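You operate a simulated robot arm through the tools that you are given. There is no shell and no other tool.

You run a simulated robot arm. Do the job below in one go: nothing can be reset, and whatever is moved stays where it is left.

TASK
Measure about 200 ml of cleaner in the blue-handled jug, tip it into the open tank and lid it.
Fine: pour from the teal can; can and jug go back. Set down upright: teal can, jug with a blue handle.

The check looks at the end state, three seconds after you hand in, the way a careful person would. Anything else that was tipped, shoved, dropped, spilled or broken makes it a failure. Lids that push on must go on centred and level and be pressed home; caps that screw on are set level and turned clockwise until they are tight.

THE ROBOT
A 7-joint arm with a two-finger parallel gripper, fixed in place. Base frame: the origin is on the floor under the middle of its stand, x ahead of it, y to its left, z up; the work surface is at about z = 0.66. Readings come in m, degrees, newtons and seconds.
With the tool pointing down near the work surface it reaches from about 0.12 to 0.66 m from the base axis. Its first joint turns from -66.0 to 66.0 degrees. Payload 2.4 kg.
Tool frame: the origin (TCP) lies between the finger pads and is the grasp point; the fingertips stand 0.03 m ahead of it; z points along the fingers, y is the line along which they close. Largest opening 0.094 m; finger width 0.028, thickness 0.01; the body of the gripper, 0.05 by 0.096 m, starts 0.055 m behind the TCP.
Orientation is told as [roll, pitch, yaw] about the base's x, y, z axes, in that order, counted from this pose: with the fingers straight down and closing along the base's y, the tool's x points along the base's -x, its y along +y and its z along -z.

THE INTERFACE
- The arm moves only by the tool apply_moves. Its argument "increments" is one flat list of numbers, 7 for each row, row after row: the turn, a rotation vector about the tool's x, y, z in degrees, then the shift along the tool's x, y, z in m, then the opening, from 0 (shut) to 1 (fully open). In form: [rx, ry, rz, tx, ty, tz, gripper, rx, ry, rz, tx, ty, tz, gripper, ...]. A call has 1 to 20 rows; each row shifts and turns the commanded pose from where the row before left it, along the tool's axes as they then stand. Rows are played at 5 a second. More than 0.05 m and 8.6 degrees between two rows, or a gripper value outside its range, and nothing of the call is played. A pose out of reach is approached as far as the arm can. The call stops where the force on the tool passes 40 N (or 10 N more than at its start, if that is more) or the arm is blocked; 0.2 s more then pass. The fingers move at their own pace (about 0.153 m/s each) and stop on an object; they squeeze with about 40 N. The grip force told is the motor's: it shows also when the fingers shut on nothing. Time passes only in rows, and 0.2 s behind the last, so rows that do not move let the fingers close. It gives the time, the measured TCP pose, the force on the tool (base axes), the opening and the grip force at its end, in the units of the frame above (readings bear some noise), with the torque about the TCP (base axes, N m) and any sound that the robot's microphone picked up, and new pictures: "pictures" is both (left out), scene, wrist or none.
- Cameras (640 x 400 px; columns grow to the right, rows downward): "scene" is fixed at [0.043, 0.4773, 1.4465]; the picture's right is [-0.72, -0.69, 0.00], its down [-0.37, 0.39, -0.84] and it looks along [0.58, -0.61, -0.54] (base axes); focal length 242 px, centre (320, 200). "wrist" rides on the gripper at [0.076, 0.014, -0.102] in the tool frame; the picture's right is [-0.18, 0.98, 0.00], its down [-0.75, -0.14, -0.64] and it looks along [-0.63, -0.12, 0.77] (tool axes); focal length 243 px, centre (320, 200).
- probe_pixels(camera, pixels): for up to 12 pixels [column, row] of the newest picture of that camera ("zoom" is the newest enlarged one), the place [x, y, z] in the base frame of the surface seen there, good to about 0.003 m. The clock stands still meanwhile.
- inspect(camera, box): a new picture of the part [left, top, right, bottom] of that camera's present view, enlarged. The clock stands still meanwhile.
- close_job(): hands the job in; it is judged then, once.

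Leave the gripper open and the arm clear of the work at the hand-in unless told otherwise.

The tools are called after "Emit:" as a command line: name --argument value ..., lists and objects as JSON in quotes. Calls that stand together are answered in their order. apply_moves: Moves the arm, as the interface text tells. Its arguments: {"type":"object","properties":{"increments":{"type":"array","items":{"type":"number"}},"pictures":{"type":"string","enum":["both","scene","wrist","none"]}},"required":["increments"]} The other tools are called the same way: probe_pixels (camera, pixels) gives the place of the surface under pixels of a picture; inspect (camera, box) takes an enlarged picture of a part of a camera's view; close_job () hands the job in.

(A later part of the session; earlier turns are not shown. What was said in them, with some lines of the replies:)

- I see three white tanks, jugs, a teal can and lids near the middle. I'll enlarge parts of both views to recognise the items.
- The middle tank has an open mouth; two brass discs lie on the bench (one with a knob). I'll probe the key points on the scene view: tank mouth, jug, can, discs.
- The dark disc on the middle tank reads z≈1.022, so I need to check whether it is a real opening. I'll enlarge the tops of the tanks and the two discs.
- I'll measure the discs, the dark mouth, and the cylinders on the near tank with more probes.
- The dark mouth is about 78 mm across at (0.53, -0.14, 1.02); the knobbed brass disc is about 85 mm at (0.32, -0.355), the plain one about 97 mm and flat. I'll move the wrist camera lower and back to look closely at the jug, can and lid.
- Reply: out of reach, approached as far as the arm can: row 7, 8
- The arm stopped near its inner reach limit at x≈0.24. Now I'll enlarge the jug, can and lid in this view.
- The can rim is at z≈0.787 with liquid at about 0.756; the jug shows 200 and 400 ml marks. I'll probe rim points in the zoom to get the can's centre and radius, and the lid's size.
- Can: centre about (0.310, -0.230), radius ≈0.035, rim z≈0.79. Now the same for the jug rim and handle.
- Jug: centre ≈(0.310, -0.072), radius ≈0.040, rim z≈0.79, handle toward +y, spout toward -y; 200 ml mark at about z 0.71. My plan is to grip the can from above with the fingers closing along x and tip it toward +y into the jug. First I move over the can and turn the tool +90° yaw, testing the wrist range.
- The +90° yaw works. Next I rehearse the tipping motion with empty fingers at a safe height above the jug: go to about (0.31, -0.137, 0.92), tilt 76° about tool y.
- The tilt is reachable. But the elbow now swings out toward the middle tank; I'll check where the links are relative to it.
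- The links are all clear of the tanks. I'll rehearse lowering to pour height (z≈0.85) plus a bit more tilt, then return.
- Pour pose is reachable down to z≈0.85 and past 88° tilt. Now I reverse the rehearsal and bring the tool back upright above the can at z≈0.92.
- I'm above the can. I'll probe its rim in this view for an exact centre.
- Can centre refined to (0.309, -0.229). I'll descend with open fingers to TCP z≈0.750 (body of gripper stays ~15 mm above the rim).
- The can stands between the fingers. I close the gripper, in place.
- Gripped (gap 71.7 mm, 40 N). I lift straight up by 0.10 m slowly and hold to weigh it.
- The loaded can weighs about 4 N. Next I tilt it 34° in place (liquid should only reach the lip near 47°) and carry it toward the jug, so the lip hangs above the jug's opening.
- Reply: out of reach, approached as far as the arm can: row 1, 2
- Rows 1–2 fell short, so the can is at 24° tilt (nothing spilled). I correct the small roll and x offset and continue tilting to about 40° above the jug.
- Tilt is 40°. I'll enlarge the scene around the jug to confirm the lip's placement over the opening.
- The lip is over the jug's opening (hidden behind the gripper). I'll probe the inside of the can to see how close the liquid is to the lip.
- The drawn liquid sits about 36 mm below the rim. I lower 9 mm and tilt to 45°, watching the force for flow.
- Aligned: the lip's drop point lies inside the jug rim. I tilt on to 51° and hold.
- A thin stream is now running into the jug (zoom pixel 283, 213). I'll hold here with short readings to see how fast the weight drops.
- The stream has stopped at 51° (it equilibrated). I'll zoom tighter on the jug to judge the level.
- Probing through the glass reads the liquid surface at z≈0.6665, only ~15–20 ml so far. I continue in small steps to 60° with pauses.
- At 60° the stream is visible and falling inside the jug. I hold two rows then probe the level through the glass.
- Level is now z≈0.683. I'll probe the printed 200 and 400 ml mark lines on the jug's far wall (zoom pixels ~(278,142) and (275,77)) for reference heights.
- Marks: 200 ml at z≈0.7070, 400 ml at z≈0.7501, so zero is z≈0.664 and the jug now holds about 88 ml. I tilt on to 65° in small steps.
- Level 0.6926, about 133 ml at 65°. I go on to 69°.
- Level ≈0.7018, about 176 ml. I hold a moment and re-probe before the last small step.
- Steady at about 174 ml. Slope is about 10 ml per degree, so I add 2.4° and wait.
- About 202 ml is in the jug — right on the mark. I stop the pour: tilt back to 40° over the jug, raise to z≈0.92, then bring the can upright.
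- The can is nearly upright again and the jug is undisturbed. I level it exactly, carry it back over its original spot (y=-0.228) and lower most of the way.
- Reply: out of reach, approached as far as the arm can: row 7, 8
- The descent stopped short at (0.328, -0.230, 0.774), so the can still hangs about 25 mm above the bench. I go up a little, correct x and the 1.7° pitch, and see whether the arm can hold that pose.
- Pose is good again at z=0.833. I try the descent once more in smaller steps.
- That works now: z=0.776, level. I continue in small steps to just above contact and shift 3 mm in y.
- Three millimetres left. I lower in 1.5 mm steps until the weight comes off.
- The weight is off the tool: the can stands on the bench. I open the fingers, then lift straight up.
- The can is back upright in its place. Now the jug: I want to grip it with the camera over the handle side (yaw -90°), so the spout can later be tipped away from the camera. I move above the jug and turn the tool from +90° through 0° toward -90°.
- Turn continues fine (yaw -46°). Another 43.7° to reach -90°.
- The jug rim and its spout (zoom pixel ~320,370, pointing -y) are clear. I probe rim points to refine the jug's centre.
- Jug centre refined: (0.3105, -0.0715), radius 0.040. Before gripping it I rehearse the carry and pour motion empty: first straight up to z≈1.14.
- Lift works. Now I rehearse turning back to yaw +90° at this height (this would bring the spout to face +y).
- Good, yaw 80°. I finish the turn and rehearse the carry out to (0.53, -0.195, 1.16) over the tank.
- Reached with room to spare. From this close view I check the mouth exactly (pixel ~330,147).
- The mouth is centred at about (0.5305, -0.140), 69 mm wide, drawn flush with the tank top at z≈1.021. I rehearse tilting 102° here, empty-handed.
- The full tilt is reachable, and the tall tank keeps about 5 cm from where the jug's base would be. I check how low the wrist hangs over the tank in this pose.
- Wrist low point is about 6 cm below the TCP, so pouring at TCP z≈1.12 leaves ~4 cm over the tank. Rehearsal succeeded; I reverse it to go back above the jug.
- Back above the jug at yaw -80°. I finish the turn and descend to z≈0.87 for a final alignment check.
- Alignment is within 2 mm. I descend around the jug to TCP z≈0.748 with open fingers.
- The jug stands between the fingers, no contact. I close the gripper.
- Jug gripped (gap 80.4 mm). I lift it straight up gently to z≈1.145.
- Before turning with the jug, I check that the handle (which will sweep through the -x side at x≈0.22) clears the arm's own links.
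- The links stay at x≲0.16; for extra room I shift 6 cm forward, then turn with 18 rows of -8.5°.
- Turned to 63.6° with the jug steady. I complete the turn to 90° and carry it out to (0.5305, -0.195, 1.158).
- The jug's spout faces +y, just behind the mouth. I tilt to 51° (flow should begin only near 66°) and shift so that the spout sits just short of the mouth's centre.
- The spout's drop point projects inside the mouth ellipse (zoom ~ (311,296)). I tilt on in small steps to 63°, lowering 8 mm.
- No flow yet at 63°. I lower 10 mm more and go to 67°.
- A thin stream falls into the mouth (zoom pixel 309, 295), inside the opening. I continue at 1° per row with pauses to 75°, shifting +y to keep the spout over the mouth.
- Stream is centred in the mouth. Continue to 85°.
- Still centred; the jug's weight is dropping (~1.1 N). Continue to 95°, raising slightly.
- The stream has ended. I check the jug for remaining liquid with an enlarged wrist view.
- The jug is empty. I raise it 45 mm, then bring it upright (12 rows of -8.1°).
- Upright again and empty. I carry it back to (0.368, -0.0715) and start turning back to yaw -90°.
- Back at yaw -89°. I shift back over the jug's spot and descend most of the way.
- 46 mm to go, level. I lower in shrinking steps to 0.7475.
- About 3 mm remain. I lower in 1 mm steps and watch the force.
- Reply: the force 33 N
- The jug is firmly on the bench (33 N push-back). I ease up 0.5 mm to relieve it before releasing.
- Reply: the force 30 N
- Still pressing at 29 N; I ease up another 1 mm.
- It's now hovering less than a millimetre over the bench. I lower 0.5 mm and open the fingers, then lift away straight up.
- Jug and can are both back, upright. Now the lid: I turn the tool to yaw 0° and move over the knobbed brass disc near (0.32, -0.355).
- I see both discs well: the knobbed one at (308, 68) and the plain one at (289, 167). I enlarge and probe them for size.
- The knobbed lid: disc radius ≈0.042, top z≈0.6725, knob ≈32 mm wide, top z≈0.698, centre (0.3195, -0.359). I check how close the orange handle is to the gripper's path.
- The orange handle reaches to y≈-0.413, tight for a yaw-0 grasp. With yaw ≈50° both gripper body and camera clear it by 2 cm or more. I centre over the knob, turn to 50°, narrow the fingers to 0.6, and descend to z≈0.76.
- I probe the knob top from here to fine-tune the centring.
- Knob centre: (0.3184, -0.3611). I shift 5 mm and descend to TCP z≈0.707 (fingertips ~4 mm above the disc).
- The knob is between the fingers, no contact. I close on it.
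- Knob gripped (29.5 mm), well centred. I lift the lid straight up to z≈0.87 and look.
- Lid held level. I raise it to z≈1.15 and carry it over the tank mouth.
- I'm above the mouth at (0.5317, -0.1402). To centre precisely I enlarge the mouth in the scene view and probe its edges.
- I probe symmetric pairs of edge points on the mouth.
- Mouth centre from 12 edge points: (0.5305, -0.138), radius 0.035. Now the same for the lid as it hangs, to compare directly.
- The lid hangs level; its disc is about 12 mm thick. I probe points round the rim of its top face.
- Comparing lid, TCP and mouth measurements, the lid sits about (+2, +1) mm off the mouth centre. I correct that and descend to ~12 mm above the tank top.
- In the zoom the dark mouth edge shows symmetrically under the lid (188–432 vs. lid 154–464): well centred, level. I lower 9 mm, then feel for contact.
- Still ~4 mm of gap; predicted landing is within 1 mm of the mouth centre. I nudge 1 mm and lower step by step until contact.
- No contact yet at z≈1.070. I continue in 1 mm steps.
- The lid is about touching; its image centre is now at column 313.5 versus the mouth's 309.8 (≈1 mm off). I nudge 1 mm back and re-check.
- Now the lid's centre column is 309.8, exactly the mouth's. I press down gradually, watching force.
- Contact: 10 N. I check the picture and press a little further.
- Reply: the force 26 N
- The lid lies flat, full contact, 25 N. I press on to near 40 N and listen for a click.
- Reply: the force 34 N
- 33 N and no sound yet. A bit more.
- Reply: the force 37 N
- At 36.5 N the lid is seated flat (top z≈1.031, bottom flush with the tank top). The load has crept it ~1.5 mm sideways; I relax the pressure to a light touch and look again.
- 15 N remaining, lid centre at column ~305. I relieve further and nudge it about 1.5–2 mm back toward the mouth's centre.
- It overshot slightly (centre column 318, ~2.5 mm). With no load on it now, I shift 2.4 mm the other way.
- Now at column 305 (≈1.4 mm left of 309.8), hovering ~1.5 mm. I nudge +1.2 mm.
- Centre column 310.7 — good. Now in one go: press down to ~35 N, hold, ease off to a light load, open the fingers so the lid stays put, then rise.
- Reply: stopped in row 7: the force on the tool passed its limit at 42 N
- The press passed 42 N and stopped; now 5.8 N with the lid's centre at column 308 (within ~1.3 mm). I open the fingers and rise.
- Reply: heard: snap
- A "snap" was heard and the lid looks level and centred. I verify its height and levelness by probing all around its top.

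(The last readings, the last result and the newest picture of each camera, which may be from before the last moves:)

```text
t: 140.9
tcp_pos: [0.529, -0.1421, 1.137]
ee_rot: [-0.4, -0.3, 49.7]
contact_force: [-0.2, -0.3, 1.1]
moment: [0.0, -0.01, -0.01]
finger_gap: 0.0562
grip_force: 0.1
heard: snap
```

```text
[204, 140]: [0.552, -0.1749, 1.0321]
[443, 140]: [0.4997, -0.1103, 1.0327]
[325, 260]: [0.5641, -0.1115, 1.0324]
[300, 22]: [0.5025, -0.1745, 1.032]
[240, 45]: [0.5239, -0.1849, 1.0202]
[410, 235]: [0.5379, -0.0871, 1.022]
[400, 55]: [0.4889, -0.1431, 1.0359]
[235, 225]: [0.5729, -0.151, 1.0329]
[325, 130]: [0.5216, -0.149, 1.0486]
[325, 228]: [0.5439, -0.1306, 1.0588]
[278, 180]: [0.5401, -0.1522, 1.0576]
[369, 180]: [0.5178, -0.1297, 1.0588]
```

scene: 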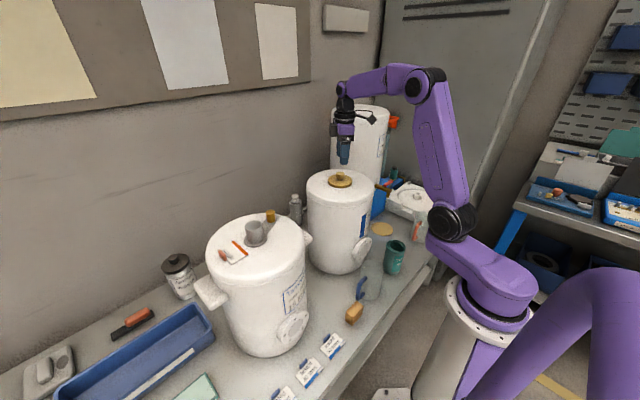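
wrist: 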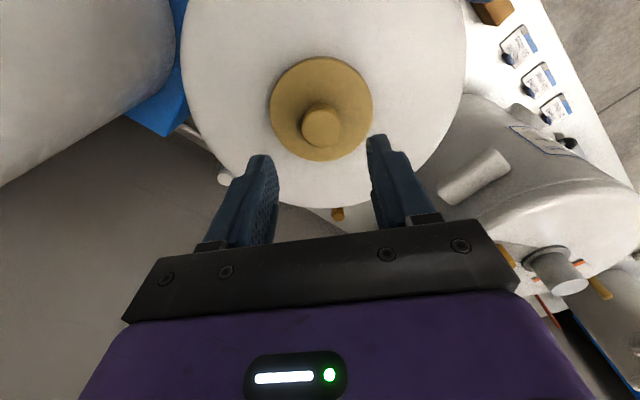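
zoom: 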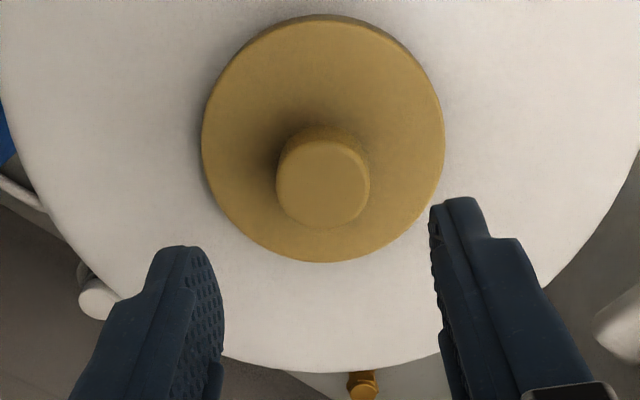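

The lid top is 11–12 mm above the tank top all round, i.e. flush and level, centred at about (0.531, -0.140). To be sure it is fully home, I'll close the fingers and press once on the knob's top.

Emit:
apply_moves --increments '[0, 0, 0, 0, 0, 0, 0, 0, 0, 0, 0, 0, 0, 0, 0, 0, 0, 0, 0, 0, 0, 0, 0, 0, 0, 0, 0.02, 0, 0, 0, 0, 0, 0, 0.015, 0, 0, 0, 0, 0, 0, 0.007, 0, 0, 0, 0, 0, 0, 0, 0]' --pictures "both"

Emit:
inspect --camera "scene" --box '[318, 155, 364, 187]'

Emit:
inspect --camera "wrist" --box '[240, 60, 400, 240]'

```text
t: 142.5
tcp_pos: [0.5283, -0.1405, 1.0941]
ee_rot: [-0.5, -0.5, 49.8]
contact_force: [0.6, -0.4, 0.0]
moment: [0.03, -0.01, 0.0]
finger_gap: 0.0
grip_force: 33.0
```

scene: 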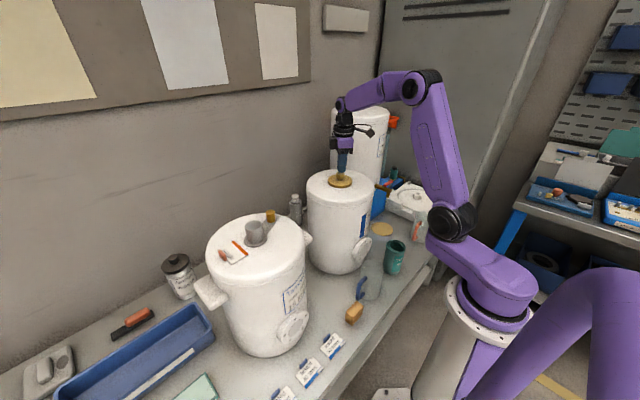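
wrist: 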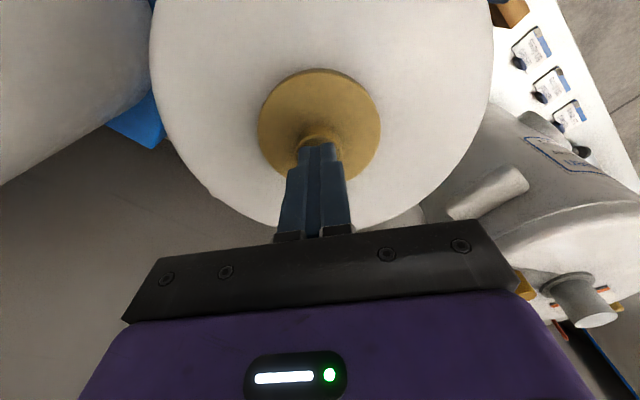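

```text
12.50 times, centred on (341, 171) of scene
```

zoom: 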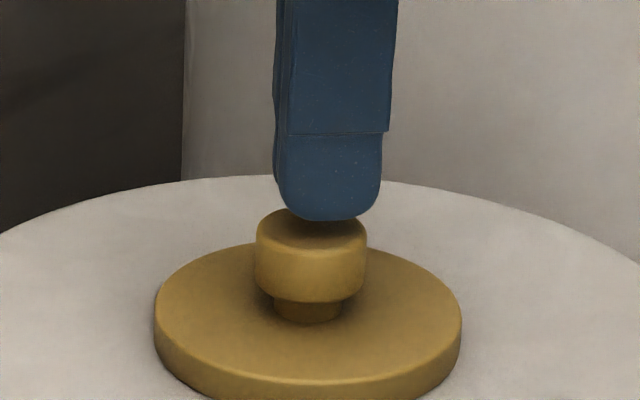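

```text
2.22 times, centred on (320, 150) of wrist
```

zoom: 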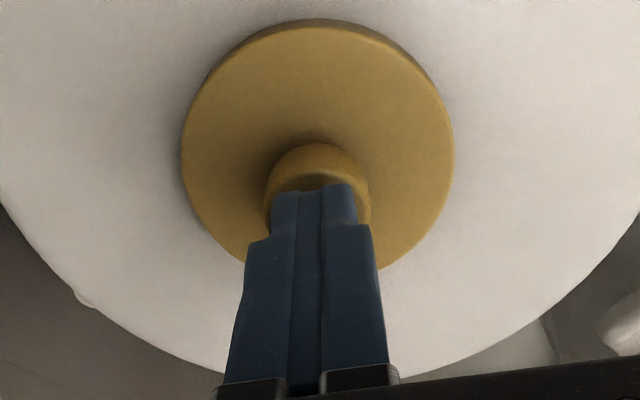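

The closed fingertips are ~5 mm above the knob. I shift 2 mm to centre on it and press down gently.

Emit:
apply_moves --increments '[0.4, 0.4, 0, -0.002, 0, 0.002, 0, 0, 0, 0, 0, 0, 0.002, 0, 0, 0, 0, 0, 0, 0.001, 0, 0, 0, 0, 0, 0, 0.001, 0, 0, 0, 0, 0, 0, 0.001, 0]' --pictures "none"

```text
t: 143.7
tcp_pos: [0.5307, -0.1411, 1.0886]
ee_rot: [-1.0, -0.1, 49.9]
contact_force: [-3.1, 3.0, 17.7]
moment: [0.09, 0.06, -0.01]
finger_gap: 0.0001
grip_force: 32.8
```

Contact at 18 N. A little further to about 30 N.

Emit:
apply_moves --increments '[0, 0, 0, 0, 0, 0.001, 0, 0, 0, 0, 0, 0, 0, 0]' --pictures "scene"

Emit:
inspect --camera "scene" --box '[318, 160, 364, 192]'

```text
t: 144.3
tcp_pos: [0.5311, -0.1416, 1.0885]
ee_rot: [-1.2, -0.2, 49.9]
contact_force: [-2.3, 6.1, 34.9]
moment: [0.23, 0.11, -0.05]
finger_gap: 0.0
grip_force: 32.4
```

scene: 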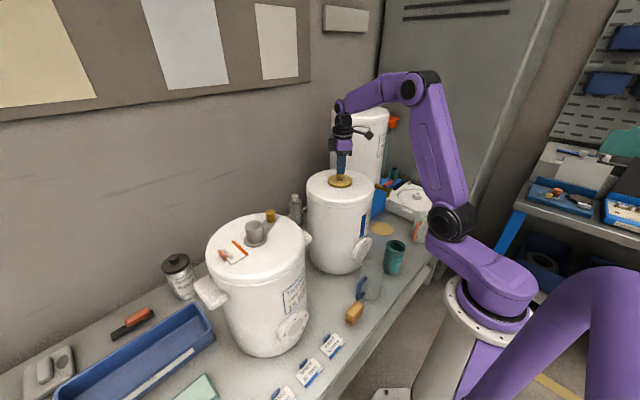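

```text
12.50 times, centred on (341, 176) of scene
```

zoom: 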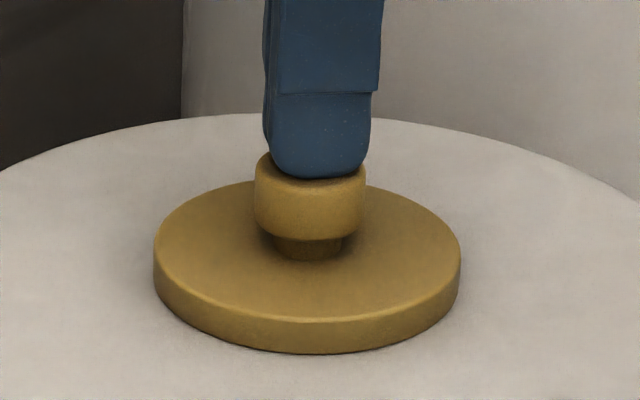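

The lid didn't move under 35 N, so it is home. I lift off straight up and open the fingers.

Emit:
apply_moves --increments '[0, 0, 0, 0, 0, -0.003, 0, 0, 0, 0, 0, 0, -0.01, 0, 0, 0, 0, 0, 0, -0.03, 0, 0, 0, 0, 0, 0, -0.04, 0, 0, 0, 0, 0, 0, -0.04, 0.5, 0, 0, 0, 0, 0, -0.04, 1]' --pictures "both"

Emit:
inspect --camera "scene" --box '[318, 160, 364, 192]'

Emit:
inspect --camera "scene" --box '[320, 190, 460, 320]'

```text
t: 145.7
tcp_pos: [0.5291, -0.1379, 1.2508]
ee_rot: [-0.9, 0.1, 49.8]
contact_force: [0.5, 0.0, 0.4]
moment: [0.01, 0.0, 0.03]
finger_gap: 0.094
grip_force: 0.1
```

scene: 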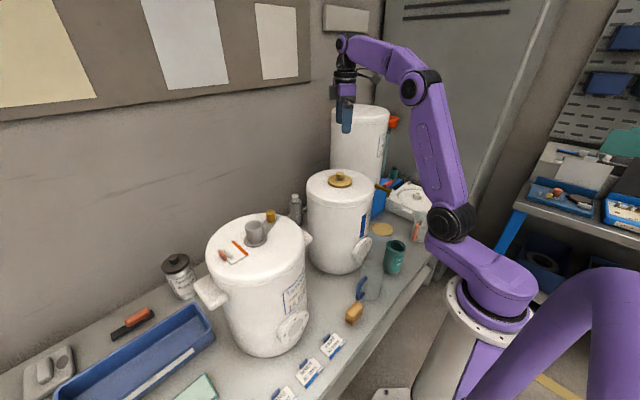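
wrist: 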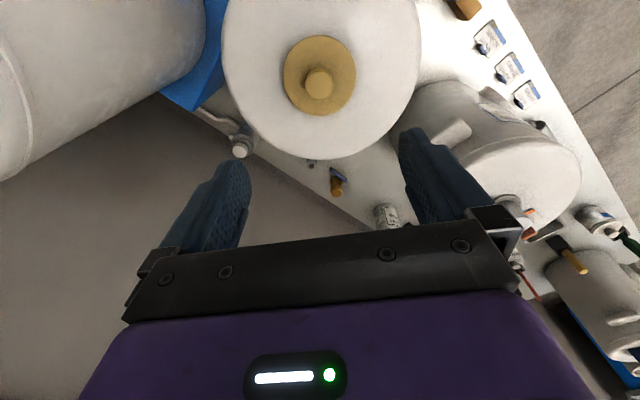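

```text
12.50 times, centred on (341, 176) of scene
```

zoom: 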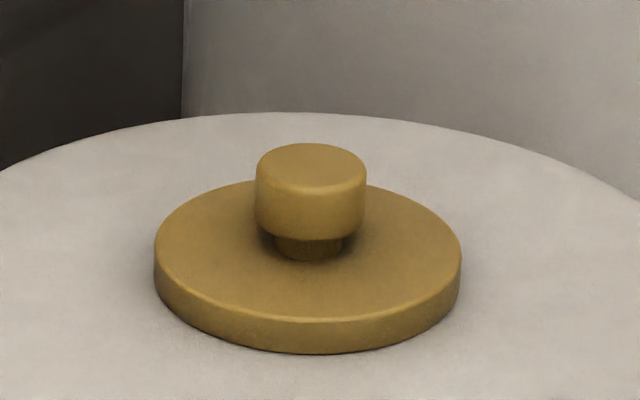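

```text
3.08 times, centred on (390, 255) of scene
```

zoom: 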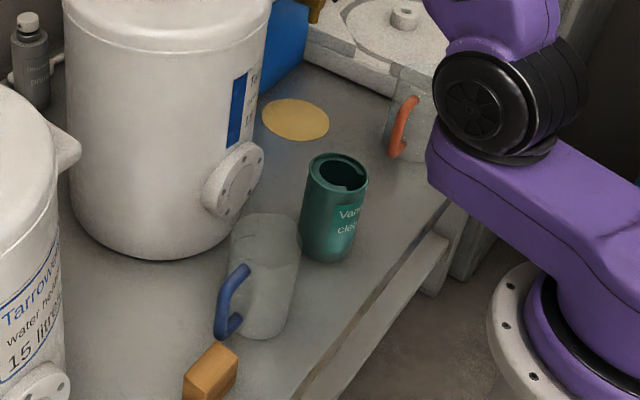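

Everything stands as it should: lid seated, jug empty and upright, can upright, bench dry. I retreat the arm to its starting area with the gripper open.

Emit:
apply_moves --increments '[0, 0, 0, 0.0218, 0.0258, -0.016, 1, 0, 0, 0, 0.0218, 0.0258, -0.016, 1, 0, 0, 0, 0.0218, 0.0258, -0.016, 1, 0, 0, 0, 0.0218, 0.0258, -0.016, 1, 0, 0, 0, 0.0218, 0.0258, -0.016, 1, 0, 0, 0, 0, 0, 0, 1]' --pictures "both"

Emit:
inspect --camera "scene" --box '[280, 150, 440, 330]'

Emit:
probe_pixels --camera "scene" --pixels '[[389, 243], [403, 247], [395, 257], [396, 241], [363, 268], [383, 268], [372, 276], [374, 262]]'

```text
t: 147.1
tcp_pos: [0.3579, -0.1384, 1.3269]
ee_rot: [-0.7, 0.0, 49.8]
contact_force: [-0.1, 0.1, -1.5]
moment: [-0.03, 0.01, -0.04]
finger_gap: 0.0939
grip_force: 0.1
```

scene: 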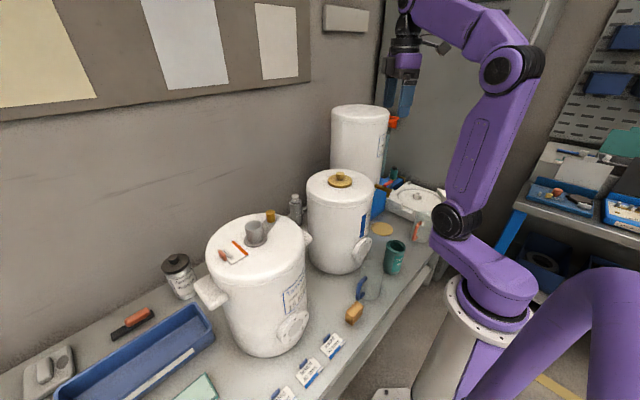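
wrist: 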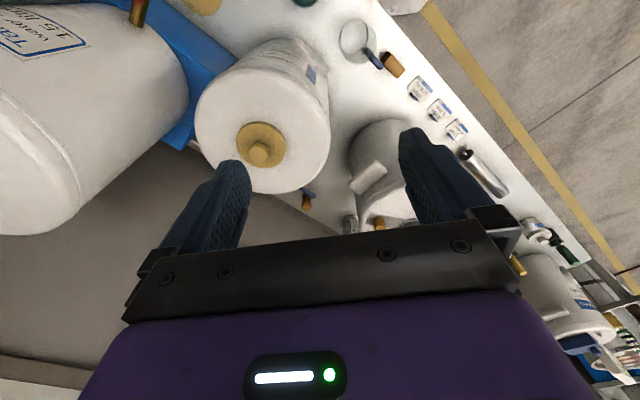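

```text
2.22 times, centred on (360, 240) of scene
```

zoom: 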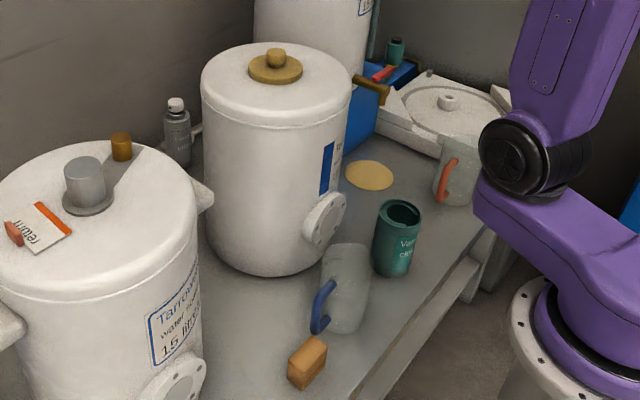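

```text
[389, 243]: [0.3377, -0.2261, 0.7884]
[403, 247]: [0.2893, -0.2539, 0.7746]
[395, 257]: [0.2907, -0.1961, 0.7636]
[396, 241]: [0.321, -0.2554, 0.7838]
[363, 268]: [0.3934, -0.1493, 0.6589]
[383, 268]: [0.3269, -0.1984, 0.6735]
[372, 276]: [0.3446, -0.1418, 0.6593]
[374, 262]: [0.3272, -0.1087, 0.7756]
```

The end state checks out:
- **Lid:** level and snapped on over the mouth.
- **Can:** upright where it started.
- **Jug:** upright, empty and where it started.
- **Bench:** no spill seen, and nothing else was moved.
- **Arm:** clear of the work, gripper open.

I'm handing the job in.

Emit:
close_job

```text
The job is handed in.
```

I measured about 200 ml of cleaner from the teal can into the blue-handled jug and tipped it all into the open tank. The lid is on and the job is handed in; I don't have the check's result.

- **Amount:** the level in the jug read about 202 ml against its own markings. The jug looked empty afterwards, and I saw no spill on the bench.
- **Lid:** I used the brass disc with the knob. It went on level and about 1 mm off centre. It snapped after the 42 N press, then stayed put when I pressed the knob again at 35 N. I left the plain brass disc alone.
- **Can and jug:** both are upright, back within a few millimetres of where they started.
- **Arm:** it is back near its starting position, clear of the work, with the gripper open.

The tank mouth read as a flat dark disc level with the tank top, so I couldn't see inside it. I watched the stream fall inside its edge.
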